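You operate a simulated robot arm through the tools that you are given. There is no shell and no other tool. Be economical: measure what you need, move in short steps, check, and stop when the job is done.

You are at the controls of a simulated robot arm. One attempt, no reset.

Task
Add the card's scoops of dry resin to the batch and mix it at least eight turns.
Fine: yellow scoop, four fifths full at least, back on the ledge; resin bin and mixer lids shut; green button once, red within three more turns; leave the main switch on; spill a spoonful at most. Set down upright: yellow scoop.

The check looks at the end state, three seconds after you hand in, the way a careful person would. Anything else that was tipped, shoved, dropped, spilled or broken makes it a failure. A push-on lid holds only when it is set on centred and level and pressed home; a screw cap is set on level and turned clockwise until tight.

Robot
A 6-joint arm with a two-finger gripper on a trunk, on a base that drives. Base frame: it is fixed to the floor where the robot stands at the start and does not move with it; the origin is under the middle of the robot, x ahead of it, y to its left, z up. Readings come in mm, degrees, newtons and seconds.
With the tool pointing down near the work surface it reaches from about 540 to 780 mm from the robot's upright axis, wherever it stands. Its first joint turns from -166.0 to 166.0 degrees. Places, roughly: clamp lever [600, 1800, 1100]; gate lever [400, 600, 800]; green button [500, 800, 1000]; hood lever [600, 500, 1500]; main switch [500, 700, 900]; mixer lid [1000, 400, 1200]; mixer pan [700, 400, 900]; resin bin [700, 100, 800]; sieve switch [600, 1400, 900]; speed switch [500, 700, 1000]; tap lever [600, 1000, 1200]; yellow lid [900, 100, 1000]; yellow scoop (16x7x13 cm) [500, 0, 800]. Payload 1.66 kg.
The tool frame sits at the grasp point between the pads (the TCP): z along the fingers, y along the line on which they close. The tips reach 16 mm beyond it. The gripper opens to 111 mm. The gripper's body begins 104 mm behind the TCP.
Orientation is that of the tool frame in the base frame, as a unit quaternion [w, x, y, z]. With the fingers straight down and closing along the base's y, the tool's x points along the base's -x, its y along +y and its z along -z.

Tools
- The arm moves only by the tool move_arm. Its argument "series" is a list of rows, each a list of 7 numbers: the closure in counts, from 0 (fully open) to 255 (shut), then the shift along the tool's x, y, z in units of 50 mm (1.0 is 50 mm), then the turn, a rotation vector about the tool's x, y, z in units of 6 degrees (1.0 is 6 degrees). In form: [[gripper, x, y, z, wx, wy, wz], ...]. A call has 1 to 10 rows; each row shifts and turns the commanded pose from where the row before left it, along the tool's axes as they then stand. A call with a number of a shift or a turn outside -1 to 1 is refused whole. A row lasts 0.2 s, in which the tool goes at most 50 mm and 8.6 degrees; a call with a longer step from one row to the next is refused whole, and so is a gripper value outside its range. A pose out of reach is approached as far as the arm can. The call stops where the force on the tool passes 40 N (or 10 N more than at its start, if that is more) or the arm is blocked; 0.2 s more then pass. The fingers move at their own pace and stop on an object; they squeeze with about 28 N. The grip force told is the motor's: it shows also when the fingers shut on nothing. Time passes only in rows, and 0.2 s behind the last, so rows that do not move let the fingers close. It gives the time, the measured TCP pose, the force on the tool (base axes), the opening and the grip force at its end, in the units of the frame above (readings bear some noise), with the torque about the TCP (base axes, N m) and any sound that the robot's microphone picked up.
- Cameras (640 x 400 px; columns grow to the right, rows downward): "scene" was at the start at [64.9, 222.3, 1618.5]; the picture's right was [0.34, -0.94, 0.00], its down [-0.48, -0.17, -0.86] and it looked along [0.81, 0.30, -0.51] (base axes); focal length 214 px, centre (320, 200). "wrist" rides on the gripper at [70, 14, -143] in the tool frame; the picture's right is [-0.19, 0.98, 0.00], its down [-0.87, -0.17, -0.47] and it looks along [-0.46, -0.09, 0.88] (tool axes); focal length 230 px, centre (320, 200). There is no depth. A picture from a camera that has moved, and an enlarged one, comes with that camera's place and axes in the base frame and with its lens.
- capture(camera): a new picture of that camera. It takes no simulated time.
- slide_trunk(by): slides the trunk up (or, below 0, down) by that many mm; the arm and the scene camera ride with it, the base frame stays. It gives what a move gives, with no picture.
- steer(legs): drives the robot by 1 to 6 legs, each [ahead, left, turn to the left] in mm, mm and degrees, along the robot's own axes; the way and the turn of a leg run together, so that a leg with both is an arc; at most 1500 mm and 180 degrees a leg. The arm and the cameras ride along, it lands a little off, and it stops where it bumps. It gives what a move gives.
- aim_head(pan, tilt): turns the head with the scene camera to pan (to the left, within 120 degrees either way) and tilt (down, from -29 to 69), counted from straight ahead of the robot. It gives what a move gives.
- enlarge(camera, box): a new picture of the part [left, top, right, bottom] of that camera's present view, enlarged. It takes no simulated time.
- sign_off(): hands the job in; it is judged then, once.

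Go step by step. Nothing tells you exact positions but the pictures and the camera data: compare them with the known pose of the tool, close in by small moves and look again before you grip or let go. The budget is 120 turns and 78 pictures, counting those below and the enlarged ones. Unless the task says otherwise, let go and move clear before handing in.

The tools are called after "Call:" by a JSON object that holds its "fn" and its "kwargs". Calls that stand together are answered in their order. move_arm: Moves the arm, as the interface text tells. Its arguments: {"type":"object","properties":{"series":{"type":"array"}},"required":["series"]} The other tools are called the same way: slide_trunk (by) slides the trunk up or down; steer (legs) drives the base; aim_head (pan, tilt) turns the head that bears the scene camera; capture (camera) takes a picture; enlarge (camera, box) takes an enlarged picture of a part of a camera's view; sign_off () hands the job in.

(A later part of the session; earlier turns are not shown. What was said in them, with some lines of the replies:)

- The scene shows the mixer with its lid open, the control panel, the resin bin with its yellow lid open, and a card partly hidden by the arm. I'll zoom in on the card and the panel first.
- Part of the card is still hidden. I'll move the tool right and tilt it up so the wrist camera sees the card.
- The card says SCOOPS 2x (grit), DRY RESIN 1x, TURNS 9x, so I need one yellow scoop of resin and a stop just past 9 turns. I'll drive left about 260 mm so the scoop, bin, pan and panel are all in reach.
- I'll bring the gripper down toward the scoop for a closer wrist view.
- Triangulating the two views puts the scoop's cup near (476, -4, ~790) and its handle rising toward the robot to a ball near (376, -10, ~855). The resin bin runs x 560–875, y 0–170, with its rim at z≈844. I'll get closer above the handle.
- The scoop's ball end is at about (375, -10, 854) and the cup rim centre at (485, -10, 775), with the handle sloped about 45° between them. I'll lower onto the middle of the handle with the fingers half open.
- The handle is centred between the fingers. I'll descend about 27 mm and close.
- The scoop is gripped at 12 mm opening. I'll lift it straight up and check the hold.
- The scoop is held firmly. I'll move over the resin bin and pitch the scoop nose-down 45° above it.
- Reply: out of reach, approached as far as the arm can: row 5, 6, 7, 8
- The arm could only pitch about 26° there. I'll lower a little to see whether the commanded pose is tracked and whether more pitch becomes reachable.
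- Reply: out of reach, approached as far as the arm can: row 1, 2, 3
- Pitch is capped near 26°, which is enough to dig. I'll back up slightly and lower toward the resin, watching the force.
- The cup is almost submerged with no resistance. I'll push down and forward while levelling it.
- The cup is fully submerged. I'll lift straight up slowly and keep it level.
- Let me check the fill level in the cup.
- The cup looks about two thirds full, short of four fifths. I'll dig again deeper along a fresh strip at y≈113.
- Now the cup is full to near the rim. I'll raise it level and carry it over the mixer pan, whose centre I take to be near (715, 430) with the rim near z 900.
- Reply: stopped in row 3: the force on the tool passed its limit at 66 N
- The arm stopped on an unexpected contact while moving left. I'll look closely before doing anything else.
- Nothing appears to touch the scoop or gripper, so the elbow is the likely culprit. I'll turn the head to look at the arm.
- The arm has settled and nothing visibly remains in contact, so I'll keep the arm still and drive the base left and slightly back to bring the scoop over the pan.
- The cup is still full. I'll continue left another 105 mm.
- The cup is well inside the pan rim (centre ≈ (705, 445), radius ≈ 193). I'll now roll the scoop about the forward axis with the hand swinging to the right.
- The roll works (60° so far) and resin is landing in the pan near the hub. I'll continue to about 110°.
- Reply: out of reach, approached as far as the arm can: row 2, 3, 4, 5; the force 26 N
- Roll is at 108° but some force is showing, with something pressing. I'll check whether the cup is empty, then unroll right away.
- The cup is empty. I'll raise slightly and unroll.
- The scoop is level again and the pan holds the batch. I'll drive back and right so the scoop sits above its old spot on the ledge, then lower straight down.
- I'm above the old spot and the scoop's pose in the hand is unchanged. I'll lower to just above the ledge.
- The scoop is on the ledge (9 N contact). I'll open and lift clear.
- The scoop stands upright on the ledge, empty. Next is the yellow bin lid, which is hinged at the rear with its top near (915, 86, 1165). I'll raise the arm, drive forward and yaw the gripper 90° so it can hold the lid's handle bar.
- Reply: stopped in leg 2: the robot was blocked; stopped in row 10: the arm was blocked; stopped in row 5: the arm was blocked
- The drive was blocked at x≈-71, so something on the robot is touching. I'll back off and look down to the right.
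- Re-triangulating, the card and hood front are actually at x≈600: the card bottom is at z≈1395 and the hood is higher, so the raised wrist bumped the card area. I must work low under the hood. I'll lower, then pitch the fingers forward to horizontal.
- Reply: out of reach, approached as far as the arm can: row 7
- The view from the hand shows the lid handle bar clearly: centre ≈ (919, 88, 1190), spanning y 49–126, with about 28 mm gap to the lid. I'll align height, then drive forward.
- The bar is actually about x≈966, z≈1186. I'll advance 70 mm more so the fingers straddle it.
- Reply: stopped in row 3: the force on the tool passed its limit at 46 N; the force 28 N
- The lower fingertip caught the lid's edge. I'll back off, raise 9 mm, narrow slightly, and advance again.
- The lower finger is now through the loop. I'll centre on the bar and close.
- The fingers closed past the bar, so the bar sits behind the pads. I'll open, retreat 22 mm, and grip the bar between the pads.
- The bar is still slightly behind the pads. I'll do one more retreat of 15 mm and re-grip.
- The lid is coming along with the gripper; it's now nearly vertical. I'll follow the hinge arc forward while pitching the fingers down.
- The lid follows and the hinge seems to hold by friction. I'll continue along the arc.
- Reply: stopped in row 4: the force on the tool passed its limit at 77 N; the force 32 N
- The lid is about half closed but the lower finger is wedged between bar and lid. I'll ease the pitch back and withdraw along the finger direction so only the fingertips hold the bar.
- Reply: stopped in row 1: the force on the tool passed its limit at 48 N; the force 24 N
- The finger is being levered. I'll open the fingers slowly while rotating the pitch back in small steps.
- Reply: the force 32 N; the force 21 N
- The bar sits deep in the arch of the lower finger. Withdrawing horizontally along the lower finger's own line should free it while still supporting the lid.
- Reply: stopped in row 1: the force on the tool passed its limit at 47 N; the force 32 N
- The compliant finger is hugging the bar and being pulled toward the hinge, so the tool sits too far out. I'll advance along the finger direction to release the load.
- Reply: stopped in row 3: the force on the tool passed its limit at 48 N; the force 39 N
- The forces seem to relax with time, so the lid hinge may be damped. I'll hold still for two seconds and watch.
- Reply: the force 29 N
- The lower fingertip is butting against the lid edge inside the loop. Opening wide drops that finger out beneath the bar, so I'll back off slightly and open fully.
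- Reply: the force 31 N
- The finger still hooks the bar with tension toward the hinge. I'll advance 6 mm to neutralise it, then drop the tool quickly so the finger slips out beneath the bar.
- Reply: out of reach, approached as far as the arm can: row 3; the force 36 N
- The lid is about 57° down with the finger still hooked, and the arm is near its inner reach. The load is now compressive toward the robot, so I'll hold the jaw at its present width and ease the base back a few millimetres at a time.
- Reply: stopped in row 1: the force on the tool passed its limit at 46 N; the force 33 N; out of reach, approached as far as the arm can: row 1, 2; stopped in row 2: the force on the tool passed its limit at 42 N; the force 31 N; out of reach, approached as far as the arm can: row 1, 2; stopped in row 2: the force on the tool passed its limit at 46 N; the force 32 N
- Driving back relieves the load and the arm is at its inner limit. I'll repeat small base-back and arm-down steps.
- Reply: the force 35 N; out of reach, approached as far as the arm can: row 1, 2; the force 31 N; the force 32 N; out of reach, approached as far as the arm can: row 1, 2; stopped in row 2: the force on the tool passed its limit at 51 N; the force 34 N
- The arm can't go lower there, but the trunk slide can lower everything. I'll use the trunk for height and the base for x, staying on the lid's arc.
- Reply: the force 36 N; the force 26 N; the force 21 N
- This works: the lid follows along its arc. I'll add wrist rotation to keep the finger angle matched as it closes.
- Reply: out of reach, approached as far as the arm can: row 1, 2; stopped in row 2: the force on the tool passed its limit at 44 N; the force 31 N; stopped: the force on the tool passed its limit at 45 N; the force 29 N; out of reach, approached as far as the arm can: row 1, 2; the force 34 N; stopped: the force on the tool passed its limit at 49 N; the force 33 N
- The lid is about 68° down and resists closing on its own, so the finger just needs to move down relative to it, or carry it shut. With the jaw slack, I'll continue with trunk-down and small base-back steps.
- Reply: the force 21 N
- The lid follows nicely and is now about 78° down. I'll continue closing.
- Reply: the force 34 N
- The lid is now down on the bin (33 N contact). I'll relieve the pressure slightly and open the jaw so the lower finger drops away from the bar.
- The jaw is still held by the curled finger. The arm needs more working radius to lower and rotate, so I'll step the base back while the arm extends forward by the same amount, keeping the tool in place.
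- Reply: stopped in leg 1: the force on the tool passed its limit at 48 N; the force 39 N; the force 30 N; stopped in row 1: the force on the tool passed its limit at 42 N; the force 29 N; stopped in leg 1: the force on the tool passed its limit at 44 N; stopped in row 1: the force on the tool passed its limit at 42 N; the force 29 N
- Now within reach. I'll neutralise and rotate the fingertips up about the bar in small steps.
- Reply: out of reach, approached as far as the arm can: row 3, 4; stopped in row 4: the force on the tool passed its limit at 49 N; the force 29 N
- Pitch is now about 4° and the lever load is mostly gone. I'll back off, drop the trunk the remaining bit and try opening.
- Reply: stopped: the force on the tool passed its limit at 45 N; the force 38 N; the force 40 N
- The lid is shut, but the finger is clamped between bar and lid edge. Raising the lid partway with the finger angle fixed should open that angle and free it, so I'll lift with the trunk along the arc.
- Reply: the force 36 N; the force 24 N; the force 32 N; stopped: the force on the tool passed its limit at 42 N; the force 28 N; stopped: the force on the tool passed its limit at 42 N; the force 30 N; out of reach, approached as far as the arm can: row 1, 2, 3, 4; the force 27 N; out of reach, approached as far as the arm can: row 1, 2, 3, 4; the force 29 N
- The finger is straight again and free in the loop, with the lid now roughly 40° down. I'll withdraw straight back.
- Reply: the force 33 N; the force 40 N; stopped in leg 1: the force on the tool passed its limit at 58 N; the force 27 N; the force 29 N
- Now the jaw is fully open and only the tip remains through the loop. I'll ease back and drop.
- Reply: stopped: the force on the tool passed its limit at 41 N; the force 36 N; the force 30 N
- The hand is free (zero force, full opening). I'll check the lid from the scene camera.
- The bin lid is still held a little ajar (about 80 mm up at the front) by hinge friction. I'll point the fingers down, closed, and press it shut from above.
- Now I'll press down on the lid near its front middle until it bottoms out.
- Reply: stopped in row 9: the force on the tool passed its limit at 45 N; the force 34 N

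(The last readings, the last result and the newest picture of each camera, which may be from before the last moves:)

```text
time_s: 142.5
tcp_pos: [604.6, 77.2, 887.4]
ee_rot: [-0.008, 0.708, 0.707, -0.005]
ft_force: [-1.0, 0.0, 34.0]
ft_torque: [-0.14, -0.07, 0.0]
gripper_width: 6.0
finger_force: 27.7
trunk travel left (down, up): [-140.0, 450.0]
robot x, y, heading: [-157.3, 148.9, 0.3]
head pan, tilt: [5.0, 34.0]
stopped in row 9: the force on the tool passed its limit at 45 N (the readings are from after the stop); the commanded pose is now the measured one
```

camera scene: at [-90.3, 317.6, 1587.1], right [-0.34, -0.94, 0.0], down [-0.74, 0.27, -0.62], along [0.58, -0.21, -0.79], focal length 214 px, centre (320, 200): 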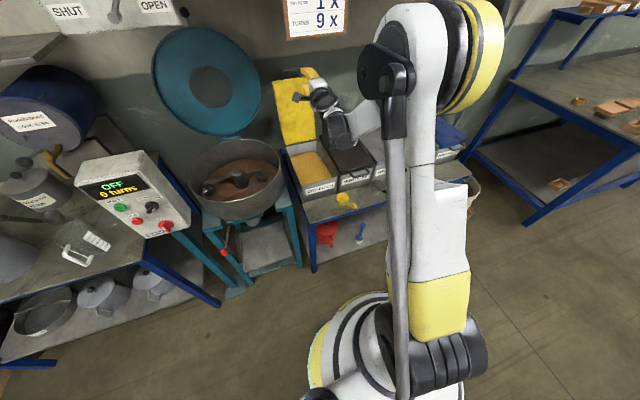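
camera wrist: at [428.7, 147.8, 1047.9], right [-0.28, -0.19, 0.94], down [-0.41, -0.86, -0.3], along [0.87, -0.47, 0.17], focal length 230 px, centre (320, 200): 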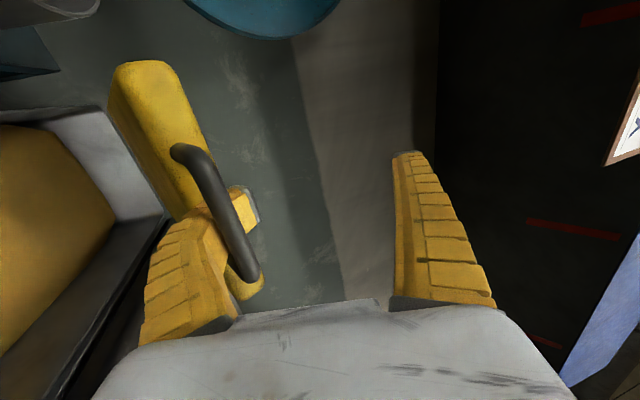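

The lid is pressed fully home (top at z≈870). Next is the mixer lid: I'll lift clear, turn the gripper so it closes sideways and points forward and slightly up, then go for the lid's knob near (1030, 440, 1395).

Call:
{"fn": "move_arm", "kwargs": {"series": [[255, 0, 0, -0.7, 0, 0, 0], [255, 0, 0, -0.9, 0, 0, 0], [255, 0, 0, -0.9, 0, 0, 0], [255, 0, 0, -0.9, 0, 0, 0]]}}

Call:
{"fn": "move_arm", "kwargs": {"series": [[0, 0, 0, 0, 0, 0, -1], [0, 0, 0, 0, 0, 0, -1], [0, 0, 0, 0, 0, 0, -1], [0, 0, 0, 0, 0, 0, -1], [0, 0, 0, 0, 0, 0, -1], [0, 0, 0, 0, 0, 0, -1], [0, 0, 0, 0, 0, 0, -1], [0, 0, 0, 0, 0, 0, -1]]}}

Call:
{"fn": "move_arm", "kwargs": {"series": [[0, 0, 0, 0, 0, 0, -1], [0, 0, 0, 0, 0, 0, -1], [0, 0, 0, 0, 0, 0, -1], [0, 0, 0, 0, 0, 0, -1], [0, 0, 0, 0, 0, 0, -1], [0, 0, 0, 0, 0, 0, -1], [0, 0, 0, 0, 0, 0, -1]]}}

Call:
{"fn": "move_arm", "kwargs": {"series": [[0, 0, 0, 0, 0, -1, 0], [0, 0, 0, 0, 0, -1, 0], [0, 0, 0, 0, 0, -1, 0], [0, 0, 0, 0, 0, -1, 0], [0, 0, 0, 0, 0, -1, 0], [0, 0, 0, 0, 0, -1, 0], [0, 0, 0, 0, 0, -1, 0], [0, 0, 0, 0, 0, -1, 0], [0, 0, 0, 0, 0, -1, 0]]}}

Call:
{"fn": "move_arm", "kwargs": {"series": [[0, 0, 0, 0, 0, -1, 0], [0, 0, 0, 0, 0, -1, 0], [0, 0, 0, 0, 0, -1, 0], [0, 0, 0, 0, 0, -1, 0], [0, 0, 0, 0, 0, -1, 0], [0, 0, 0, 0, 0, -1, 0], [0, 0, 0, 0, 0, -1, 0], [0, 0, 0, 0, 0, -1, 0], [0, 0, 0, 0, 0, -1, 0]]}}

Call:
{"fn": "steer", "kwargs": {"legs": [[0, 363, 0]]}}

```text
time_s: 143.5
tcp_pos: [609.8, 78.3, 1054.5]
ee_rot: [-0.009, 0.709, 0.705, -0.005]
ft_force: [0.4, -0.3, -0.4]
ft_torque: [0.01, 0.05, 0.02]
gripper_width: 0.0
finger_force: 28.3
trunk travel left (down, up): [-140.0, 450.0]
robot x, y, heading: [-157.0, 152.6, 0.1]
head pan, tilt: [5.0, 34.0]
```

```text
time_s: 145.3
tcp_pos: [610.5, 77.1, 1053.8]
ee_rot: [-0.011, 0.359, 0.933, -0.001]
ft_force: [0.4, -0.4, 0.1]
ft_torque: [-0.05, -0.02, 0.02]
gripper_width: 110.9
finger_force: 0.0
trunk travel left (down, up): [-140.0, 450.0]
robot x, y, heading: [-157.3, 152.6, 0.1]
head pan, tilt: [5.0, 34.0]
```

```text
time_s: 146.9
tcp_pos: [610.6, 77.0, 1053.4]
ee_rot: [-0.011, -0.001, 1.0, 0.003]
ft_force: [-0.4, 0.0, 0.4]
ft_torque: [-0.01, 0.0, -0.02]
gripper_width: 111.0
finger_force: 0.0
trunk travel left (down, up): [-140.0, 450.0]
robot x, y, heading: [-160.0, 150.6, 0.3]
head pan, tilt: [5.0, 34.0]
```

```text
time_s: 148.9
tcp_pos: [610.6, 77.1, 1055.0]
ee_rot: [0.445, 0.002, 0.896, 0.002]
ft_force: [0.8, 0.5, 0.4]
ft_torque: [-0.02, -0.01, -0.02]
gripper_width: 111.0
finger_force: 0.0
trunk travel left (down, up): [-140.0, 450.0]
robot x, y, heading: [-159.1, 154.8, 0.2]
head pan, tilt: [5.0, 34.0]
```

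```text
time_s: 150.9
tcp_pos: [613.6, 75.9, 1056.4]
ee_rot: [0.803, 0.004, 0.596, -0.001]
ft_force: [0.2, 0.8, -0.7]
ft_torque: [-0.01, 0.0, 0.0]
gripper_width: 110.9
finger_force: 0.1
out of reach, approached as far as the arm can: row 9
trunk travel left (down, up): [-140.0, 450.0]
robot x, y, heading: [-159.4, 151.6, 0.1]
head pan, tilt: [5.0, 34.0]
```

```text
time_s: 153.2
tcp_pos: [613.0, 436.6, 1056.6]
ee_rot: [0.802, 0.003, 0.597, 0.0]
ft_force: [-0.3, 0.8, -0.4]
ft_torque: [-0.01, 0.01, -0.04]
gripper_width: 110.8
finger_force: 0.1
trunk travel left (down, up): [-140.0, 450.0]
robot x, y, heading: [-161.1, 513.5, 0.0]
head pan, tilt: [5.0, 34.0]
```

Call:
{"fn": "move_arm", "kwargs": {"series": [[60, -0.86, 0, 0.257, 0, 0, 0], [60, -0.86, 0, 0.257, 0, 0, 0], [60, -0.86, 0, 0.257, 0, 0, 0], [60, -0.86, 0, 0.257, 0, 0, 0]]}}

Call:
{"fn": "slide_trunk", "kwargs": {"by": 90}}

Call:
{"fn": "capture", "kwargs": {"camera": "wrist"}}

```text
time_s: 154.2
tcp_pos: [610.8, 436.3, 1235.9]
ee_rot: [0.802, 0.003, 0.597, 0.0]
ft_force: [-0.1, 0.0, 0.5]
ft_torque: [0.0, 0.01, 0.01]
gripper_width: 86.3
finger_force: 0.8
trunk travel left (down, up): [-140.0, 450.0]
robot x, y, heading: [-159.7, 512.2, 0.2]
head pan, tilt: [5.0, 34.0]
```

```text
time_s: 155.5
tcp_pos: [612.5, 435.3, 1324.5]
ee_rot: [0.802, 0.003, 0.597, 0.0]
ft_force: [-0.5, 0.5, 0.3]
ft_torque: [0.0, 0.0, 0.0]
gripper_width: 86.3
finger_force: 1.1
trunk travel left (down, up): [-230.0, 360.0]
robot x, y, heading: [-160.7, 514.9, 0.3]
head pan, tilt: [5.0, 34.0]
```

```text
4 pictures are left
camera wrist: at [496.4, 449.9, 1218.0], right [-0.05, 0.98, 0.19], down [-0.7, -0.17, 0.69], along [0.71, -0.1, 0.7], focal length 230 px, centre (320, 200)
```

wrist: 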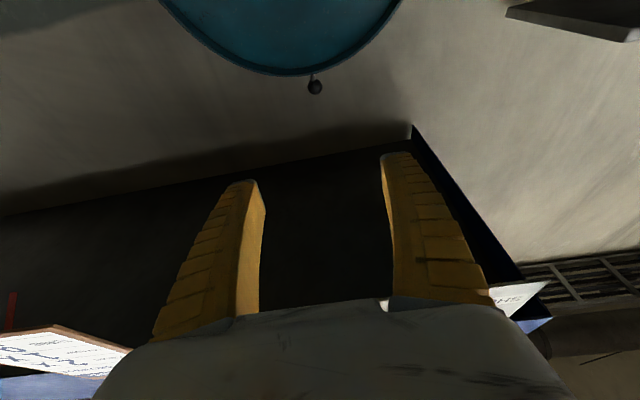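

The knob is at about (1022, 432, 1395). To keep the forearm under the hood's lever plate (bottom z≈1452), I'll lower the trunk while raising the arm, then drive forward.

Call:
{"fn": "slide_trunk", "kwargs": {"by": -130}}

Call:
{"fn": "move_arm", "kwargs": {"series": [[60, -0.86, 0, 0.257, 0, 0, 0], [60, -0.86, 0, 0.257, 0, 0, 0], [60, -0.86, 0, 0.257, 0, 0, 0]]}}

Call:
{"fn": "steer", "kwargs": {"legs": [[175, 0, 0]]}}

```text
time_s: 157.1
tcp_pos: [612.8, 434.7, 1195.6]
ee_rot: [0.803, 0.003, 0.596, 0.0]
ft_force: [0.3, 0.0, -0.5]
ft_torque: [0.03, 0.01, 0.01]
gripper_width: 86.2
finger_force: 1.5
trunk travel left (down, up): [-100.0, 490.0]
robot x, y, heading: [-160.2, 514.6, 0.2]
head pan, tilt: [5.0, 34.0]
```

```text
time_s: 157.8
tcp_pos: [613.1, 433.4, 1332.0]
ee_rot: [0.802, 0.002, 0.597, 0.001]
ft_force: [-0.4, 0.0, -0.2]
ft_torque: [0.01, -0.01, 0.0]
gripper_width: 85.7
finger_force: 0.5
trunk travel left (down, up): [-100.0, 490.0]
robot x, y, heading: [-156.2, 515.1, 0.3]
head pan, tilt: [5.0, 34.0]
```

```text
time_s: 159.3
tcp_pos: [787.4, 433.1, 1329.5]
ee_rot: [0.803, 0.004, 0.597, -0.001]
ft_force: [0.1, -0.3, -0.3]
ft_torque: [0.0, -0.02, 0.02]
gripper_width: 86.0
finger_force: 0.6
trunk travel left (down, up): [-100.0, 490.0]
robot x, y, heading: [13.5, 520.4, 0.3]
head pan, tilt: [5.0, 34.0]
```

The line to the knob is now almost straight along the fingers. I'll advance in two stages and watch forces.

Call:
{"fn": "move_arm", "kwargs": {"series": [[60, 0.02, 0, 0.8, 0, 0, 0], [60, 0.02, 0, 0.8, 0, 0, 0], [60, 0.02, 0, 0.8, 0, 0, 0], [60, 0.02, 0, 0.8, 0, 0, 0]]}}

Call:
{"fn": "move_arm", "kwargs": {"series": [[60, 0.02, 0, 0.6, 0, 0, 0], [60, 0, 0, 0.5, 0, 0, 0], [60, 0, 0, 0.5, 0, 0, 0]]}}

```text
time_s: 160.3
tcp_pos: [942.2, 434.6, 1372.5]
ee_rot: [0.802, 0.004, 0.597, -0.001]
ft_force: [0.1, 1.0, 0.1]
ft_torque: [0.01, -0.01, -0.02]
gripper_width: 85.7
finger_force: 0.6
trunk travel left (down, up): [-100.0, 490.0]
robot x, y, heading: [13.0, 515.1, 0.3]
head pan, tilt: [5.0, 34.0]
```

```text
time_s: 161.1
tcp_pos: [1019.6, 431.4, 1395.7]
ee_rot: [0.802, 0.004, 0.597, -0.001]
ft_force: [-0.3, -0.1, -0.6]
ft_torque: [0.01, 0.0, 0.02]
gripper_width: 86.0
finger_force: 1.0
trunk travel left (down, up): [-100.0, 490.0]
robot x, y, heading: [13.5, 514.9, 0.4]
head pan, tilt: [5.0, 34.0]
```

Reached with no contact. I'll close on the knob and read the width.

Call:
{"fn": "move_arm", "kwargs": {"series": [[255, 0, 0, 0, 0, 0, 0], [255, 0, 0, 0, 0, 0, 0], [255, 0, 0, 0, 0, 0, 0], [255, 0, 0, 0, 0, 0, 0]]}}

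```text
time_s: 162.1
tcp_pos: [1018.5, 432.3, 1393.9]
ee_rot: [0.803, 0.004, 0.596, -0.001]
ft_force: [0.2, -1.2, -1.2]
ft_torque: [-0.03, 0.57, -0.01]
gripper_width: 28.4
finger_force: 33.9
trunk travel left (down, up): [-100.0, 490.0]
robot x, y, heading: [12.3, 513.1, 0.1]
head pan, tilt: [5.0, 34.0]
```

The knob is gripped (28 mm). I'll pull the lid forward along its hinge arc past vertical.

Call:
{"fn": "move_arm", "kwargs": {"series": [[255, -0.287, 0, -0.52, 0, 0, 0], [255, -0.254, 0, -0.538, 0, 0, 0], [255, -0.219, 0, -0.552, 0, 0, 0], [255, -0.183, 0, -0.565, 0, 0, 0]]}}

Call:
{"fn": "move_arm", "kwargs": {"series": [[255, -0.149, 0, -0.575, 0, 0, 0], [255, -0.11, 0, -0.585, 0, 0, 0], [255, -0.076, 0, -0.589, 0, 0, 0], [255, -0.037, 0, -0.592, 0, 0, 0]]}}

```text
time_s: 163.1
tcp_pos: [903.4, 432.7, 1405.6]
ee_rot: [0.802, 0.005, 0.598, -0.001]
ft_force: [0.3, -2.3, -23.4]
ft_torque: [-0.03, -0.49, -0.03]
gripper_width: 24.4
finger_force: 34.6
trunk travel left (down, up): [-100.0, 490.0]
robot x, y, heading: [15.8, 515.4, -0.0]
head pan, tilt: [5.0, 34.0]
```

```text
time_s: 164.1
tcp_pos: [782.3, 431.7, 1392.7]
ee_rot: [0.803, 0.004, 0.596, 0.0]
ft_force: [-1.8, -7.9, -0.7]
ft_torque: [-0.09, 0.06, -0.05]
gripper_width: 27.6
finger_force: 33.8
trunk travel left (down, up): [-100.0, 490.0]
robot x, y, heading: [18.0, 516.5, 0.1]
head pan, tilt: [5.0, 34.0]
```

Forces are low, so the arc is right. Next I'll alternate base-back with small arm-down and pitch steps.

Call:
{"fn": "steer", "kwargs": {"legs": [[-15, 0, 0]]}}

Call:
{"fn": "move_arm", "kwargs": {"series": [[255, 0.086, 0, -0.026, 0, 0.75, 0], [255, 0.086, 0, -0.02, 0, 0.75, 0]]}}

Call:
{"fn": "steer", "kwargs": {"legs": [[-29, 0, 0]]}}

Call:
{"fn": "move_arm", "kwargs": {"series": [[255, 0.109, 0, -0.02, 0, 0.75, 0], [255, 0.109, 0, -0.01, 0, 0.75, 0]]}}

Call:
{"fn": "steer", "kwargs": {"legs": [[-29, 0, 0]]}}

Call:
{"fn": "move_arm", "kwargs": {"series": [[255, 0.129, 0, 0, 0, 0.75, 0], [255, 0.129, 0, 0.01, 0, 0.75, 0]]}}

Call:
{"fn": "steer", "kwargs": {"legs": [[-28, 0, 0]]}}

Call:
{"fn": "move_arm", "kwargs": {"series": [[255, 0.146, 0, 0.02, 0, 0.75, 0], [255, 0.146, 0, 0.04, 0, 0.75, 0]]}}

Call:
{"fn": "steer", "kwargs": {"legs": [[-14, 0, 0]]}}

```text
time_s: 164.9
tcp_pos: [768.5, 435.1, 1393.7]
ee_rot: [0.803, 0.003, 0.596, 0.0]
ft_force: [0.1, -0.2, 0.4]
ft_torque: [-0.02, 0.0, 0.03]
gripper_width: 0.0
finger_force: 28.5
trunk travel left (down, up): [-100.0, 490.0]
robot x, y, heading: [-1.2, 513.1, 0.0]
head pan, tilt: [5.0, 34.0]
```

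```text
time_s: 165.5
tcp_pos: [768.3, 434.5, 1384.6]
ee_rot: [0.753, 0.002, 0.658, 0.001]
ft_force: [-0.1, -2.3, 1.0]
ft_torque: [-0.02, 0.02, 0.03]
gripper_width: 0.0
finger_force: 28.3
trunk travel left (down, up): [-100.0, 490.0]
robot x, y, heading: [1.9, 512.6, 0.1]
head pan, tilt: [5.0, 34.0]
```

```text
time_s: 166.3
tcp_pos: [738.2, 434.8, 1383.6]
ee_rot: [0.753, 0.003, 0.658, 0.0]
ft_force: [-0.7, -1.6, 3.8]
ft_torque: [-0.06, 0.09, 0.05]
gripper_width: 0.0
finger_force: 28.7
trunk travel left (down, up): [-100.0, 490.0]
robot x, y, heading: [-27.2, 516.8, 0.3]
head pan, tilt: [5.0, 34.0]
```

```text
time_s: 166.9
tcp_pos: [737.8, 434.3, 1373.0]
ee_rot: [0.699, 0.004, 0.715, 0.0]
ft_force: [-0.4, -0.4, -0.2]
ft_torque: [0.05, 0.05, 0.06]
gripper_width: 0.2
finger_force: 28.8
trunk travel left (down, up): [-100.0, 490.0]
robot x, y, heading: [-30.9, 516.0, 0.3]
head pan, tilt: [5.0, 34.0]
```

```text
time_s: 167.8
tcp_pos: [710.0, 433.1, 1372.0]
ee_rot: [0.699, 0.003, 0.715, 0.0]
ft_force: [-0.3, 0.0, -0.4]
ft_torque: [-0.01, 0.0, 0.01]
gripper_width: 0.1
finger_force: 28.6
trunk travel left (down, up): [-100.0, 490.0]
robot x, y, heading: [-58.1, 515.5, 0.2]
head pan, tilt: [5.0, 34.0]
```

```text
time_s: 168.4
tcp_pos: [709.5, 434.2, 1360.2]
ee_rot: [0.641, 0.004, 0.768, 0.001]
ft_force: [0.3, -0.4, 0.2]
ft_torque: [0.01, 0.03, 0.02]
gripper_width: 0.1
finger_force: 28.7
trunk travel left (down, up): [-100.0, 490.0]
robot x, y, heading: [-58.7, 512.5, 0.2]
head pan, tilt: [5.0, 34.0]
```

```text
time_s: 169.2
tcp_pos: [682.9, 434.7, 1358.4]
ee_rot: [0.64, 0.002, 0.768, 0.002]
ft_force: [0.5, -0.6, 0.1]
ft_torque: [-0.03, 0.02, 0.03]
gripper_width: 0.3
finger_force: 28.1
trunk travel left (down, up): [-100.0, 490.0]
robot x, y, heading: [-87.8, 512.2, 0.1]
head pan, tilt: [5.0, 34.0]
```

```text
time_s: 169.8
tcp_pos: [681.4, 435.5, 1344.2]
ee_rot: [0.578, 0.003, 0.816, 0.001]
ft_force: [0.7, -0.2, 0.0]
ft_torque: [-0.03, -0.01, -0.02]
gripper_width: 0.0
finger_force: 28.6
trunk travel left (down, up): [-100.0, 490.0]
robot x, y, heading: [-84.2, 511.3, -0.1]
head pan, tilt: [5.0, 34.0]
```

```text
time_s: 170.5
tcp_pos: [666.1, 434.0, 1344.7]
ee_rot: [0.578, 0.003, 0.816, 0.001]
ft_force: [0.6, 0.8, 0.4]
ft_torque: [-0.01, 0.04, -0.02]
gripper_width: 0.0
finger_force: 28.4
trunk travel left (down, up): [-100.0, 490.0]
robot x, y, heading: [-98.8, 513.6, 0.5]
head pan, tilt: [5.0, 34.0]
```

The knob slipped out of the grip early on. I need to see where the lid is.

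Call:
{"fn": "capture", "kwargs": {"camera": "scene"}}

```text
3 pictures are left
camera scene: at [-32.6, 713.0, 1523.8], right [0.09, -1.0, 0.0], down [-0.56, -0.05, -0.83], along [0.83, 0.08, -0.56], focal length 214 px, centre (320, 200)
```

scene: 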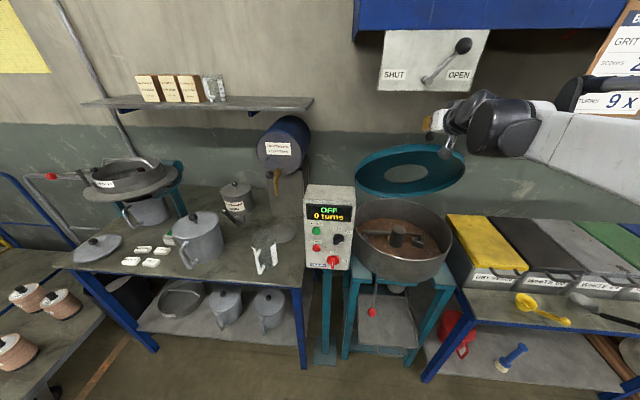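

The yellow bin lid is shut. The mixer lid is held about 34° forward by friction and my closed fist is now just behind its knob, so I can push it down along its arc with base-back and arm-down steps.

Call:
{"fn": "steer", "kwargs": {"legs": [[-41, 0, 0]]}}

Call:
{"fn": "move_arm", "kwargs": {"series": [[255, 0.254, 0, 0.09, 0, 0, 0], [255, 0.254, 0, 0.09, 0, 0, 0]]}}

Call:
{"fn": "steer", "kwargs": {"legs": [[-39, 0, 0]]}}

Call:
{"fn": "move_arm", "kwargs": {"series": [[255, 0.29, 0, 0.106, 0, 0, 0], [255, 0.29, 0, 0.106, 0, 0, 0]]}}

Call:
{"fn": "steer", "kwargs": {"legs": [[-35, 0, 0]]}}

Call:
{"fn": "move_arm", "kwargs": {"series": [[255, 0.33, 0, 0.12, 0, 0, 0], [255, 0.33, 0, 0.12, 0, 0, 0]]}}

Call:
{"fn": "steer", "kwargs": {"legs": [[-31, 0, 0]]}}

Call:
{"fn": "move_arm", "kwargs": {"series": [[255, 0.366, 0, 0.133, 0, 0, 0], [255, 0.366, 0, 0.133, 0, 0, 0]]}}

```text
time_s: 171.4
tcp_pos: [626.4, 434.4, 1345.4]
ee_rot: [0.579, 0.003, 0.816, 0.001]
ft_force: [0.5, -0.8, 0.4]
ft_torque: [0.06, -0.01, 0.0]
gripper_width: 0.0
finger_force: 28.6
trunk travel left (down, up): [-100.0, 490.0]
robot x, y, heading: [-139.7, 512.4, 0.1]
head pan, tilt: [5.0, 34.0]
```

```text
time_s: 172.1
tcp_pos: [619.5, 434.1, 1324.0]
ee_rot: [0.583, 0.006, 0.813, -0.001]
ft_force: [-23.4, 3.7, 27.7]
ft_torque: [-0.01, 0.38, 0.0]
gripper_width: 6.3
finger_force: 28.3
trunk travel left (down, up): [-100.0, 490.0]
robot x, y, heading: [-146.2, 513.0, 0.2]
head pan, tilt: [5.0, 34.0]
stopped in row 2: the force on the tool passed its limit at 42 N (the readings are from after the stop); the commanded pose is now the measured one
```

```text
time_s: 173.0
tcp_pos: [586.2, 433.3, 1319.9]
ee_rot: [0.58, 0.004, 0.814, 0.0]
ft_force: [0.7, -0.4, 0.4]
ft_torque: [0.06, 0.01, 0.02]
gripper_width: 0.0
finger_force: 28.2
trunk travel left (down, up): [-100.0, 490.0]
robot x, y, heading: [-178.7, 512.2, -0.2]
head pan, tilt: [5.0, 34.0]
```

```text
time_s: 173.6
tcp_pos: [587.4, 434.1, 1288.3]
ee_rot: [0.579, 0.005, 0.815, 0.0]
ft_force: [-0.4, 0.1, -0.4]
ft_torque: [-0.01, -0.01, -0.01]
gripper_width: 0.2
finger_force: 28.6
trunk travel left (down, up): [-100.0, 490.0]
robot x, y, heading: [-176.9, 513.4, 0.1]
head pan, tilt: [5.0, 34.0]
```

```text
time_s: 174.5
tcp_pos: [552.0, 433.4, 1288.2]
ee_rot: [0.58, 0.003, 0.815, 0.001]
ft_force: [0.0, -0.4, 0.0]
ft_torque: [-0.01, 0.02, 0.01]
gripper_width: 0.0
finger_force: 28.8
trunk travel left (down, up): [-100.0, 490.0]
robot x, y, heading: [-214.7, 517.3, 0.1]
head pan, tilt: [5.0, 34.0]
```

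```text
time_s: 175.1
tcp_pos: [553.8, 434.4, 1253.6]
ee_rot: [0.579, 0.004, 0.815, 0.001]
ft_force: [-0.6, -0.7, 0.4]
ft_torque: [-0.01, 0.01, -0.03]
gripper_width: 0.0
finger_force: 28.3
trunk travel left (down, up): [-100.0, 490.0]
robot x, y, heading: [-213.6, 515.4, 0.1]
head pan, tilt: [5.0, 34.0]
```

```text
time_s: 175.9
tcp_pos: [520.0, 434.4, 1253.3]
ee_rot: [0.579, 0.004, 0.815, 0.0]
ft_force: [-1.0, 0.2, -0.4]
ft_torque: [0.04, 0.03, 0.03]
gripper_width: 0.1
finger_force: 28.4
trunk travel left (down, up): [-100.0, 490.0]
robot x, y, heading: [-243.9, 514.3, -0.0]
head pan, tilt: [5.0, 34.0]
```

```text
time_s: 176.5
tcp_pos: [522.4, 435.5, 1215.3]
ee_rot: [0.579, 0.004, 0.815, 0.001]
ft_force: [-0.1, 0.6, 1.3]
ft_torque: [-0.03, -0.01, 0.0]
gripper_width: 0.0
finger_force: 28.3
trunk travel left (down, up): [-100.0, 490.0]
robot x, y, heading: [-244.4, 514.4, -0.1]
head pan, tilt: [5.0, 34.0]
```

The fist slipped off over the knob; the lid should still be about 37° down. I'll go over its top edge and push straight down on its outer face.

Call:
{"fn": "move_arm", "kwargs": {"series": [[255, -0.658, 0, -0.239, 0, 0, 0], [255, -0.658, 0, -0.239, 0, 0, 0], [255, -0.658, 0, -0.239, 0, 0, 0], [255, -0.658, 0, -0.239, 0, 0, 0], [255, 0, 0, 0, 0, 1, 0]]}}

Call:
{"fn": "steer", "kwargs": {"legs": [[172, 0, 0]]}}

Call:
{"fn": "move_arm", "kwargs": {"series": [[255, 0.36, 0, 0.17, 0, 0.5, 0], [255, 0.36, 0, 0.19, 0, 0.5, 0], [255, 0.36, 0, 0.2, 0, 0.5, 0], [255, 0.34, 0, 0.22, 0, 0.5, 0], [255, 0.33, 0, 0.23, 0, 0.5, 0], [255, 0.32, 0, 0.25, 0, 0.5, 0]]}}

```text
time_s: 177.7
tcp_pos: [520.8, 434.3, 1354.7]
ee_rot: [0.536, 0.004, 0.844, 0.001]
ft_force: [-0.3, -0.3, -0.1]
ft_torque: [-0.01, -0.01, 0.02]
gripper_width: 0.1
finger_force: 28.2
trunk travel left (down, up): [-100.0, 490.0]
robot x, y, heading: [-244.1, 512.4, 0.3]
head pan, tilt: [5.0, 34.0]
```

```text
time_s: 179.2
tcp_pos: [683.1, 433.8, 1349.8]
ee_rot: [0.533, 0.003, 0.846, 0.0]
ft_force: [-3.1, -0.3, -8.9]
ft_torque: [-0.16, -1.22, 0.06]
gripper_width: 0.0
finger_force: 28.2
trunk travel left (down, up): [-100.0, 490.0]
robot x, y, heading: [-82.6, 517.0, 0.1]
head pan, tilt: [5.0, 34.0]
stopped in leg 1: the force on the tool passed its limit at 96 N (the readings are from after the stop); the commanded pose is now the measured one
```

```text
time_s: 180.6
tcp_pos: [679.3, 434.2, 1227.7]
ee_rot: [0.393, 0.002, 0.92, 0.001]
ft_force: [-0.3, -0.2, -0.3]
ft_torque: [0.01, 0.02, -0.01]
gripper_width: 0.1
finger_force: 29.0
trunk travel left (down, up): [-100.0, 490.0]
robot x, y, heading: [-79.7, 509.3, -0.0]
head pan, tilt: [5.0, 34.0]
```

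Call:
{"fn": "move_arm", "kwargs": {"series": [[255, 0.434, 0, 0.414, 0, 0, 0], [255, 0.434, 0, 0.414, 0, 0, 0], [255, 0.434, 0, 0.414, 0, 0, 0], [255, 0.434, 0, 0.414, 0, 0, 0], [255, 0.434, 0, 0.414, 0, 0, 0], [255, 0.434, 0, 0.414, 0, 0, 0], [255, 0.434, 0, 0.414, 0, 0, 0]]}}

```text
time_s: 182.2
tcp_pos: [678.8, 432.5, 1017.1]
ee_rot: [0.393, 0.002, 0.919, 0.0]
ft_force: [-0.2, 0.9, -0.6]
ft_torque: [0.01, -0.01, 0.02]
gripper_width: 0.0
finger_force: 28.6
trunk travel left (down, up): [-100.0, 490.0]
robot x, y, heading: [-81.3, 518.1, 0.3]
head pan, tilt: [5.0, 34.0]
```

Call:
{"fn": "move_arm", "kwargs": {"series": [[255, 0.3, 0, 0.28, 0, 0, 0], [255, 0.2, 0, 0.19, 0, 0, 0], [255, 0.15, 0, 0.14, 0, 0, 0], [255, 0.15, 0, 0.14, 0, 0, 0], [255, 0.15, 0, 0.14, 0, 0, 0]]}}

```text
time_s: 183.4
tcp_pos: [678.2, 434.0, 952.9]
ee_rot: [0.393, 0.002, 0.92, 0.001]
ft_force: [-1.1, 0.2, -0.4]
ft_torque: [0.02, -0.03, 0.0]
gripper_width: 0.0
finger_force: 28.4
trunk travel left (down, up): [-100.0, 490.0]
robot x, y, heading: [-81.2, 511.6, 0.3]
head pan, tilt: [5.0, 34.0]
```

I need to see the lid's real position.

Call:
{"fn": "enlarge", "kwargs": {"camera": "scene", "box": [280, 0, 520, 300]}}

```text
1.33 times, centred on (400, 150) of scene
camera zoom: at [-12.5, 713.0, 1523.8], right [0.09, -1.0, 0.0], down [-0.56, -0.05, -0.83], along [0.83, 0.07, -0.56], focal length 286 px, centre (213, 267)
```

zoom: 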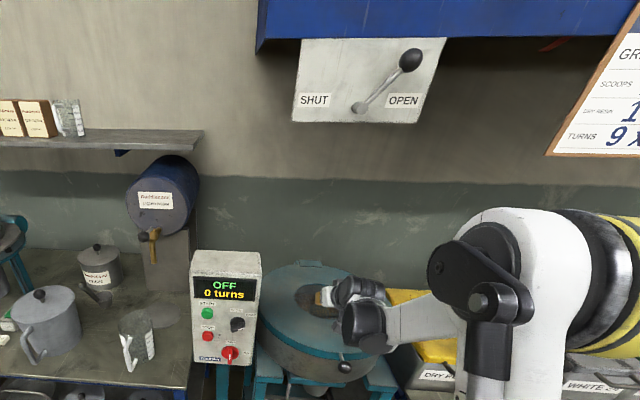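

The mixer lid has dropped shut; it's a ring with a central hole, and my fist is over the hole. I'll lift out, then press on the front of the ring to make sure it's home.

Call:
{"fn": "move_arm", "kwargs": {"series": [[255, -0.434, 0, -0.414, 0, 0, 0], [255, -0.434, 0, -0.414, 0, 0, 0], [255, -0.434, 0, -0.414, 0, 0, 0], [255, -0.434, 0, -0.414, 0, 0, 0]]}}

Call:
{"fn": "steer", "kwargs": {"legs": [[-128, 0, 0]]}}

Call:
{"fn": "move_arm", "kwargs": {"series": [[255, 0.434, 0, 0.414, 0, 0, 0], [255, 0.434, 0, 0.414, 0, 0, 0], [255, 0.25, 0, 0.24, 0, 0, 0], [255, 0.2, 0, 0.19, 0, 0, 0], [255, 0.15, 0, 0.14, 0, 0, 0], [255, 0.15, 0, 0.14, 0, 0, 0], [255, 0.15, 0, 0.14, 0, 0, 0], [255, 0.15, 0, 0.14, 0, 0, 0]]}}

```text
time_s: 184.4
tcp_pos: [677.4, 434.2, 1073.1]
ee_rot: [0.394, 0.002, 0.919, 0.001]
ft_force: [-0.3, -0.5, 0.3]
ft_torque: [-0.01, -0.02, -0.01]
gripper_width: 0.0
finger_force: 28.5
trunk travel left (down, up): [-100.0, 490.0]
robot x, y, heading: [-83.7, 514.5, 0.1]
head pan, tilt: [5.0, 34.0]
```

```text
time_s: 185.7
tcp_pos: [549.8, 433.9, 1074.0]
ee_rot: [0.395, 0.003, 0.919, 0.0]
ft_force: [-0.3, 0.4, -0.3]
ft_torque: [0.02, 0.01, 0.01]
gripper_width: 0.2
finger_force: 29.2
trunk travel left (down, up): [-100.0, 490.0]
robot x, y, heading: [-207.3, 511.2, 0.2]
head pan, tilt: [5.0, 34.0]
```

```text
time_s: 187.5
tcp_pos: [550.7, 433.9, 950.0]
ee_rot: [0.4, 0.002, 0.917, 0.001]
ft_force: [-6.9, -0.8, 24.1]
ft_torque: [0.05, 0.15, 0.07]
gripper_width: 5.8
finger_force: 28.3
trunk travel left (down, up): [-100.0, 490.0]
robot x, y, heading: [-207.8, 511.6, 0.1]
head pan, tilt: [5.0, 34.0]
stopped in row 8: the force on the tool passed its limit at 53 N (the readings are from after the stop); the commanded pose is now the measured one
```

The ring is firm, so the lid is home. Next is the panel: I'll lift, level the fingers forward, and drive to stand in front of the main switch at about (513, 714, 883).

Call:
{"fn": "move_arm", "kwargs": {"series": [[255, -0.434, 0, -0.414, 0, 0, 0], [255, -0.5, 0, -0.48, 0, 0, 0], [255, -0.5, 0, -0.48, 0, 0, 0], [255, -0.5, 0, -0.48, 0, 0, 0], [255, -0.5, 0, -0.48, 0, 0, 0]]}}

Call:
{"fn": "steer", "kwargs": {"legs": [[-125, 0, 0]]}}

Call:
{"fn": "move_arm", "kwargs": {"series": [[100, 0, 0, 0, 0, -1, 0], [100, 0, 0, 0, 0, -1, 0], [100, 0, 0, 0, 0, -1, 0], [100, 0, 0, 0, 0, -1, 0], [100, 0, 0, 0, 0, -1, 0], [100, 0, 0, 0, 0, -1, 0], [100, 0, 0, 0, 0, -1, 0]]}}

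Call:
{"fn": "steer", "kwargs": {"legs": [[0, 280, 0]]}}

Call:
{"fn": "move_arm", "kwargs": {"series": [[100, 0.9, 0, 0, 0, 0, 0], [100, 0.9, 0, 0, 0, 0, 0], [100, 0.9, 0, 0, 0, 0, 0], [100, 0.9, 0, 0, 0, 0, 0]]}}

```text
time_s: 188.7
tcp_pos: [550.6, 432.0, 1115.3]
ee_rot: [0.399, 0.002, 0.917, 0.0]
ft_force: [-0.1, 0.0, 0.2]
ft_torque: [-0.06, 0.02, -0.03]
gripper_width: 0.0
finger_force: 29.0
trunk travel left (down, up): [-100.0, 490.0]
robot x, y, heading: [-208.8, 512.6, 0.5]
head pan, tilt: [5.0, 34.0]
```

```text
time_s: 189.9
tcp_pos: [425.4, 431.9, 1115.2]
ee_rot: [0.398, 0.003, 0.917, 0.0]
ft_force: [0.6, 0.2, 0.4]
ft_torque: [-0.03, -0.06, -0.01]
gripper_width: 0.0
finger_force: 28.3
trunk travel left (down, up): [-100.0, 490.0]
robot x, y, heading: [-328.9, 512.8, 0.3]
head pan, tilt: [5.0, 34.0]
```

```text
time_s: 191.5
tcp_pos: [427.0, 432.0, 1114.9]
ee_rot: [0.701, 0.004, 0.714, -0.002]
ft_force: [0.1, -0.1, -0.1]
ft_torque: [-0.01, -0.04, 0.01]
gripper_width: 69.2
finger_force: 1.1
trunk travel left (down, up): [-100.0, 490.0]
robot x, y, heading: [-335.0, 515.8, 0.4]
head pan, tilt: [5.0, 34.0]
```

```text
time_s: 193.5
tcp_pos: [426.6, 713.2, 1116.0]
ee_rot: [0.701, 0.002, 0.714, 0.0]
ft_force: [-0.1, 0.0, -0.2]
ft_torque: [0.01, 0.02, -0.01]
gripper_width: 69.2
finger_force: 1.1
trunk travel left (down, up): [-100.0, 490.0]
robot x, y, heading: [-332.1, 793.5, -0.1]
head pan, tilt: [5.0, 34.0]
```

```text
time_s: 194.5
tcp_pos: [443.9, 709.2, 949.0]
ee_rot: [0.7, 0.004, 0.714, -0.002]
ft_force: [-0.7, -0.7, 0.9]
ft_torque: [0.02, 0.02, 0.0]
gripper_width: 69.1
finger_force: 1.5
out of reach, approached as far as the arm can: row 4
trunk travel left (down, up): [-100.0, 490.0]
robot x, y, heading: [-333.9, 798.0, -0.0]
head pan, tilt: [5.0, 34.0]
```

Call:
{"fn": "slide_trunk", "kwargs": {"by": -64}}

Call:
{"fn": "capture", "kwargs": {"camera": "wrist"}}

```text
time_s: 195.5
tcp_pos: [444.4, 709.1, 885.5]
ee_rot: [0.701, 0.003, 0.713, -0.002]
ft_force: [-0.7, 0.4, 0.1]
ft_torque: [0.0, 0.04, 0.0]
gripper_width: 69.1
finger_force: 1.1
trunk travel left (down, up): [-36.0, 554.0]
robot x, y, heading: [-331.5, 794.6, -0.1]
head pan, tilt: [5.0, 34.0]
```

```text
1 pictures are left
camera wrist: at [300.6, 724.8, 819.2], right [0.01, 0.98, 0.19], down [-0.46, -0.17, 0.87], along [0.89, -0.1, 0.45], focal length 230 px, centre (320, 200)
```

wrist: 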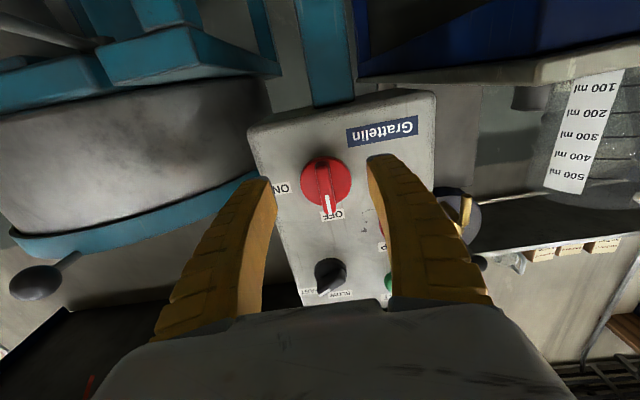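

The main switch knob is at about (498, 713, 901), pointing up at OFF, with ON to the right, so it turns 90° clockwise. I'll advance, grip and turn it.

Call:
{"fn": "move_arm", "kwargs": {"series": [[100, -0.31, 0.07, 0, 0, 0, 0], [100, 0, 0, 0.4, 0, 0, 0], [100, 0, 0, 0.4, 0, 0, 0], [100, 0, 0, 0.16, 0, 0, 0]]}}

Call:
{"fn": "move_arm", "kwargs": {"series": [[255, 0, 0, 0, 0, 0, 0], [255, 0, 0, 0, 0, 0, 0], [255, 0, 0, 0, 0, 0, 0]]}}

```text
time_s: 196.5
tcp_pos: [486.3, 711.8, 898.9]
ee_rot: [0.7, 0.004, 0.714, -0.002]
ft_force: [-21.6, -1.3, -1.7]
ft_torque: [-0.03, 0.04, 0.45]
gripper_width: 38.1
finger_force: 34.2
trunk travel left (down, up): [-36.0, 554.0]
robot x, y, heading: [-333.4, 793.3, 0.1]
head pan, tilt: [5.0, 34.0]
stopped in row 4: the force on the tool passed its limit at 57 N (the readings are from after the stop); the commanded pose is now the measured one
```

```text
time_s: 197.3
tcp_pos: [485.9, 711.9, 900.1]
ee_rot: [0.7, 0.003, 0.714, -0.002]
ft_force: [-30.9, -7.4, -7.7]
ft_torque: [-0.03, 0.05, 0.33]
gripper_width: 39.6
finger_force: 34.2
trunk travel left (down, up): [-36.0, 554.0]
robot x, y, heading: [-333.2, 797.0, 0.0]
head pan, tilt: [5.0, 34.0]
```

Call:
{"fn": "move_arm", "kwargs": {"series": [[100, 0, 0, -0.08, 0, 0, 0], [100, 0, 0, -0.06, 0, 0, 0], [255, 0, 0, 0, 0, 0, 0], [255, 0, 0, 0, 0, 0, 0], [255, 0, 0, 0, 0, 0, 0]]}}

```text
time_s: 198.5
tcp_pos: [479.2, 711.7, 901.0]
ee_rot: [0.701, 0.003, 0.714, -0.001]
ft_force: [-7.9, -7.0, 20.3]
ft_torque: [-0.01, 0.05, -0.04]
gripper_width: 8.5
finger_force: 35.0
trunk travel left (down, up): [-36.0, 554.0]
robot x, y, heading: [-329.4, 794.1, -0.2]
head pan, tilt: [5.0, 34.0]
```

The fingers hold the knob's ridge (8.5 mm). I'll turn clockwise 90°.

Call:
{"fn": "move_arm", "kwargs": {"series": [[255, 0, 0, 0, 0, 0, 1], [255, 0, 0, 0, 0, 0, 1], [255, 0, 0, 0, 0, 0, 1], [255, 0, 0, 0, 0, 0, 1], [255, 0, 0, 0, 0, 0, 1], [255, 0, 0, 0, 0, 0, 1], [255, 0, 0, 0, 0, 0, 1], [255, 0, 0, 0, 0, 0, 1]]}}

Call:
{"fn": "move_arm", "kwargs": {"series": [[255, 0, 0, 0, 0, 0, 1], [255, 0, 0, 0, 0, 0, 1], [255, 0, 0, 0, 0, 0, 1], [255, 0, 0, 0, 0, 0, 1], [255, 0, 0, 0, 0, 0, 1], [255, 0, 0, 0, 0, 0, 1], [255, 0, 0, 0, 0, 0, 1]]}}

```text
time_s: 200.3
tcp_pos: [479.4, 711.1, 899.3]
ee_rot: [0.64, 0.294, 0.65, 0.285]
ft_force: [-9.4, -14.0, 10.0]
ft_torque: [0.01, 0.1, 0.11]
gripper_width: 9.2
finger_force: 34.0
trunk travel left (down, up): [-36.0, 554.0]
robot x, y, heading: [-333.6, 799.2, 0.1]
head pan, tilt: [5.0, 34.0]
```

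```text
time_s: 201.9
tcp_pos: [480.4, 712.7, 900.7]
ee_rot: [0.496, 0.507, 0.502, 0.494]
ft_force: [-7.6, -14.8, 11.3]
ft_torque: [-0.04, -0.09, 0.28]
gripper_width: 9.0
finger_force: 34.3
trunk travel left (down, up): [-36.0, 554.0]
robot x, y, heading: [-329.5, 794.0, 0.0]
head pan, tilt: [5.0, 34.0]
```

The main switch is turned 90°. I'll release, back off, close the fist and line up with the green button at about (497, 772, 1040).

Call:
{"fn": "move_arm", "kwargs": {"series": [[100, 0, 0, 0, 0, 0, 0], [60, 0, 0, 0, 0, 0, 0], [60, 0, 0, -0.5, 0, 0, 0], [60, 0, 0, -0.7, 0, 0, 0], [255, 0.3, 0.7, 0, 0, 0, 0], [255, 0.3, 0.7, 0, 0, 0, 0], [255, 0.3, 0.7, 0, 0, 0, 0], [255, 0.3, 0.7, 0, 0, 0, 0]]}}

```text
time_s: 203.7
tcp_pos: [432.8, 772.1, 1047.2]
ee_rot: [0.496, 0.507, 0.503, 0.494]
ft_force: [0.2, -0.3, 1.0]
ft_torque: [-0.01, 0.0, 0.0]
gripper_width: 0.2
finger_force: 27.9
out of reach, approached as far as the arm can: row 4
trunk travel left (down, up): [-36.0, 554.0]
robot x, y, heading: [-333.0, 794.5, 0.1]
head pan, tilt: [5.0, 34.0]
```

Call:
{"fn": "move_arm", "kwargs": {"series": [[255, 0, -0.13, 0.35, 0, 0, 0], [255, 0, 0, 0.3, 0, 0, 0], [255, 0, 0, 0.1, 0, 0, 0], [255, 0, 0, 0.1, 0, 0, 0], [255, 0, 0, 0.1, 0, 0, 0], [255, 0, 0, 0.1, 0, 0, 0], [255, 0, 0, 0.1, 0, 0, 0]]}}

```text
time_s: 205.3
tcp_pos: [487.9, 771.5, 1040.3]
ee_rot: [0.496, 0.507, 0.503, 0.494]
ft_force: [-17.7, 0.0, -1.0]
ft_torque: [-0.07, 0.01, -0.01]
gripper_width: 6.1
finger_force: 28.6
trunk travel left (down, up): [-36.0, 554.0]
robot x, y, heading: [-329.9, 794.5, 0.0]
head pan, tilt: [5.0, 34.0]
heard: click
```

A click was heard, so the button is pressed. I'll retract and line up in front of the red button at z≈961.

Call:
{"fn": "move_arm", "kwargs": {"series": [[255, 0, 0, -0.6, 0, 0, 0], [255, 0, -0.8, 0, 0, 0, 0], [255, 0, -0.79, 0, 0, 0, 0]]}}

```text
time_s: 206.1
tcp_pos: [459.0, 772.8, 960.2]
ee_rot: [0.495, 0.507, 0.504, 0.494]
ft_force: [-0.3, 0.5, 0.6]
ft_torque: [0.02, -0.01, -0.01]
gripper_width: 0.1
finger_force: 28.8
trunk travel left (down, up): [-36.0, 554.0]
robot x, y, heading: [-328.9, 795.9, 0.1]
head pan, tilt: [5.0, 34.0]
```

I'll aim the head at the display, wait briefly, and use the last picture to measure the turn rate.

Call:
{"fn": "aim_head", "kwargs": {"pan": -18, "tilt": 28}}

Call:
{"fn": "move_arm", "kwargs": {"series": [[255, 0, 0, 0, 0, 0, 0], [255, 0, 0, 0, 0, 0, 0], [255, 0, 0, 0, 0, 0, 0], [255, 0, 0, 0, 0, 0, 0], [255, 0, 0, 0, 0, 0, 0], [255, 0, 0, 0, 0, 0, 0], [255, 0, 0, 0, 0, 0, 0], [255, 0, 0, 0, 0, 0, 0]]}}

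Call:
{"fn": "enlarge", "kwargs": {"camera": "scene", "box": [220, 110, 420, 290]}}

```text
time_s: 207.0
tcp_pos: [457.4, 771.6, 960.4]
ee_rot: [0.496, 0.507, 0.503, 0.494]
ft_force: [-0.7, -0.3, -0.1]
ft_torque: [-0.01, 0.01, -0.03]
gripper_width: 0.1
finger_force: 29.2
trunk travel left (down, up): [-36.0, 554.0]
robot x, y, heading: [-332.4, 793.1, -0.1]
head pan, tilt: [-18.0, 28.0]
```

```text
time_s: 208.8
tcp_pos: [458.2, 771.7, 959.9]
ee_rot: [0.495, 0.506, 0.504, 0.494]
ft_force: [0.4, -0.2, 0.0]
ft_torque: [-0.02, 0.01, 0.01]
gripper_width: 0.0
finger_force: 28.7
trunk travel left (down, up): [-36.0, 554.0]
robot x, y, heading: [-329.8, 795.1, -0.1]
head pan, tilt: [-18.0, 28.0]
```

```text
2.22 times, centred on (320, 200) of scene
camera zoom: at [-265.3, 958.0, 1469.2], right [-0.31, -0.95, 0.0], down [-0.45, 0.14, -0.88], along [0.84, -0.27, -0.47], focal length 477 px, centre (320, 200)
```

zoom: 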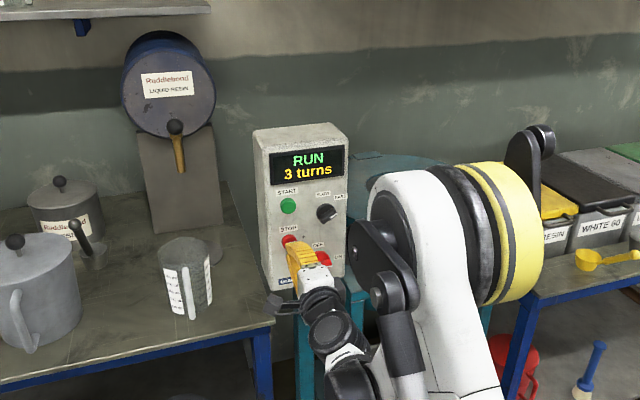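

The display reads RUN, 3 turns at t=208.8 after a start near 204.9, so the rate is about 0.77–1.03 turns/s. Pressing red about 10.6 s after the start lands between 8 and 11 turns; I'll wait and then press.

Call:
{"fn": "move_arm", "kwargs": {"series": [[255, 0.06, 0.06, 0, 0, 0, 0], [255, 0, 0, 0, 0, 0, 0], [255, 0, 0, 0, 0, 0, 0], [255, 0, 0, 0, 0, 0, 0], [255, 0, 0, 0, 0, 0, 0], [255, 0, 0, 0, 0, 0, 0], [255, 0, 0, 0, 0, 0, 0], [255, 0, 0, 0, 0, 0, 0], [255, 0, 0, 0, 0, 0, 0], [255, 0, 0, 0, 0, 0, 0]]}}

Call:
{"fn": "move_arm", "kwargs": {"series": [[255, 0, 0, 0, 0, 0, 0], [255, 0, 0, 0, 0, 0, 0], [255, 0, 0, 0, 0, 0, 0], [255, 0, 0, 0, 0, 0, 0], [255, 0, 0, 0, 0, 0, 0], [255, 0, 0, 0, 0, 0, 0], [255, 0, 0, 0, 0, 0, 0], [255, 0, 0, 0, 0, 0, 0], [255, 0, 0, 0, 0, 0, 0], [255, 0, 0, 0, 0, 0, 0]]}}

Call:
{"fn": "move_arm", "kwargs": {"series": [[255, 0, 0, 0, 0, 0, 0], [255, 0, 0, 0, 0, 0, 0], [255, 0, 0, 0, 0, 0, 0], [255, 0, 0, 0, 0, 0, 0], [255, 0, 0, 0, 0, 0, 0], [255, 0, 0, 0, 0, 0, 0], [255, 0, 0, 0, 0, 0, 0]]}}

Call:
{"fn": "move_arm", "kwargs": {"series": [[255, 0, 0, 0.3, 0, 0, 0], [255, 0, 0, 0.15, 0, 0, 0], [255, 0, 0, 0.1, 0, 0, 0], [255, 0, 0, 0.1, 0, 0, 0], [255, 0, 0, 0.08, 0, 0, 0]]}}

```text
time_s: 211.0
tcp_pos: [457.8, 776.4, 963.5]
ee_rot: [0.496, 0.507, 0.504, 0.493]
ft_force: [0.5, -0.5, -0.3]
ft_torque: [0.02, -0.02, -0.03]
gripper_width: 0.0
finger_force: 28.5
trunk travel left (down, up): [-36.0, 554.0]
robot x, y, heading: [-332.2, 792.2, -0.0]
head pan, tilt: [-18.0, 28.0]
```

```text
time_s: 213.2
tcp_pos: [458.0, 775.1, 964.1]
ee_rot: [0.496, 0.507, 0.503, 0.494]
ft_force: [-0.3, 0.5, -0.3]
ft_torque: [-0.03, 0.01, -0.01]
gripper_width: 0.0
finger_force: 28.3
trunk travel left (down, up): [-36.0, 554.0]
robot x, y, heading: [-336.2, 797.4, 0.1]
head pan, tilt: [-18.0, 28.0]
```

```text
time_s: 214.8
tcp_pos: [459.1, 774.5, 963.3]
ee_rot: [0.495, 0.507, 0.504, 0.494]
ft_force: [0.2, 0.1, 0.8]
ft_torque: [0.02, 0.02, -0.03]
gripper_width: 0.0
finger_force: 28.8
trunk travel left (down, up): [-36.0, 554.0]
robot x, y, heading: [-332.8, 795.4, 0.1]
head pan, tilt: [-18.0, 28.0]
```

```text
time_s: 216.0
tcp_pos: [493.6, 775.0, 964.1]
ee_rot: [0.497, 0.505, 0.503, 0.495]
ft_force: [-24.4, -0.9, 0.2]
ft_torque: [0.06, 0.06, -0.01]
gripper_width: 6.0
finger_force: 27.7
trunk travel left (down, up): [-36.0, 554.0]
robot x, y, heading: [-332.6, 792.3, -0.4]
head pan, tilt: [-18.0, 28.0]
heard: click
```

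A click was heard on the red button at about 215.6 s. I'll retract and back clear.

Call:
{"fn": "move_arm", "kwargs": {"series": [[255, 0, 0, -0.5, 0, 0, 0], [255, 0, 0, -0.2, 0, 0, 0]]}}

Call:
{"fn": "steer", "kwargs": {"legs": [[-120, 0, 0]]}}

```text
time_s: 216.6
tcp_pos: [459.5, 775.0, 961.9]
ee_rot: [0.496, 0.507, 0.502, 0.494]
ft_force: [-0.5, -0.7, -0.3]
ft_torque: [-0.01, 0.04, 0.01]
gripper_width: 0.0
finger_force: 28.2
trunk travel left (down, up): [-36.0, 554.0]
robot x, y, heading: [-331.4, 793.7, 0.0]
head pan, tilt: [-18.0, 28.0]
```

```text
time_s: 217.8
tcp_pos: [341.6, 776.4, 962.0]
ee_rot: [0.496, 0.507, 0.504, 0.494]
ft_force: [0.0, -0.4, 0.4]
ft_torque: [-0.02, -0.02, -0.01]
gripper_width: 0.3
finger_force: 28.5
trunk travel left (down, up): [-36.0, 554.0]
robot x, y, heading: [-449.3, 792.2, 0.2]
head pan, tilt: [-18.0, 28.0]
```

The robot is clear of everything and all the steps are done, so I'm handing in.

Call:
{"fn": "sign_off", "kwargs": {}}

```text
The job is handed in.
```

I handed the job in with every step done, but I couldn't confirm the exact turn count because I had no pictures left to read the display.

- **Resin:** I added one scoop, as the card says. It looked close to full, and the cup was empty after pouring.
- **Scoop:** The yellow scoop is back upright on the ledge.
- **Lids:** The resin bin lid and the mixer lid are both shut, and each was firm when I pressed on it. The bin lid jammed on the gripper and had to be worked free. The mixer lid slipped from the gripper and dropped shut on its own.
- **Mixing:** The main switch is on, and the display showed RUN after green. I pressed green and red once each and heard a click both times. The display read 3 turns about 4 seconds in, so pressing red about 10.6 seconds after the start should mean roughly 8 to 11 turns. It may be short of the card's 9.
- **Bumps:** The arm was stopped by unexpected contact three times, most likely against the hood, the batch card or the hood's lever plate. In later pictures the hood lever and the card looked unmoved.
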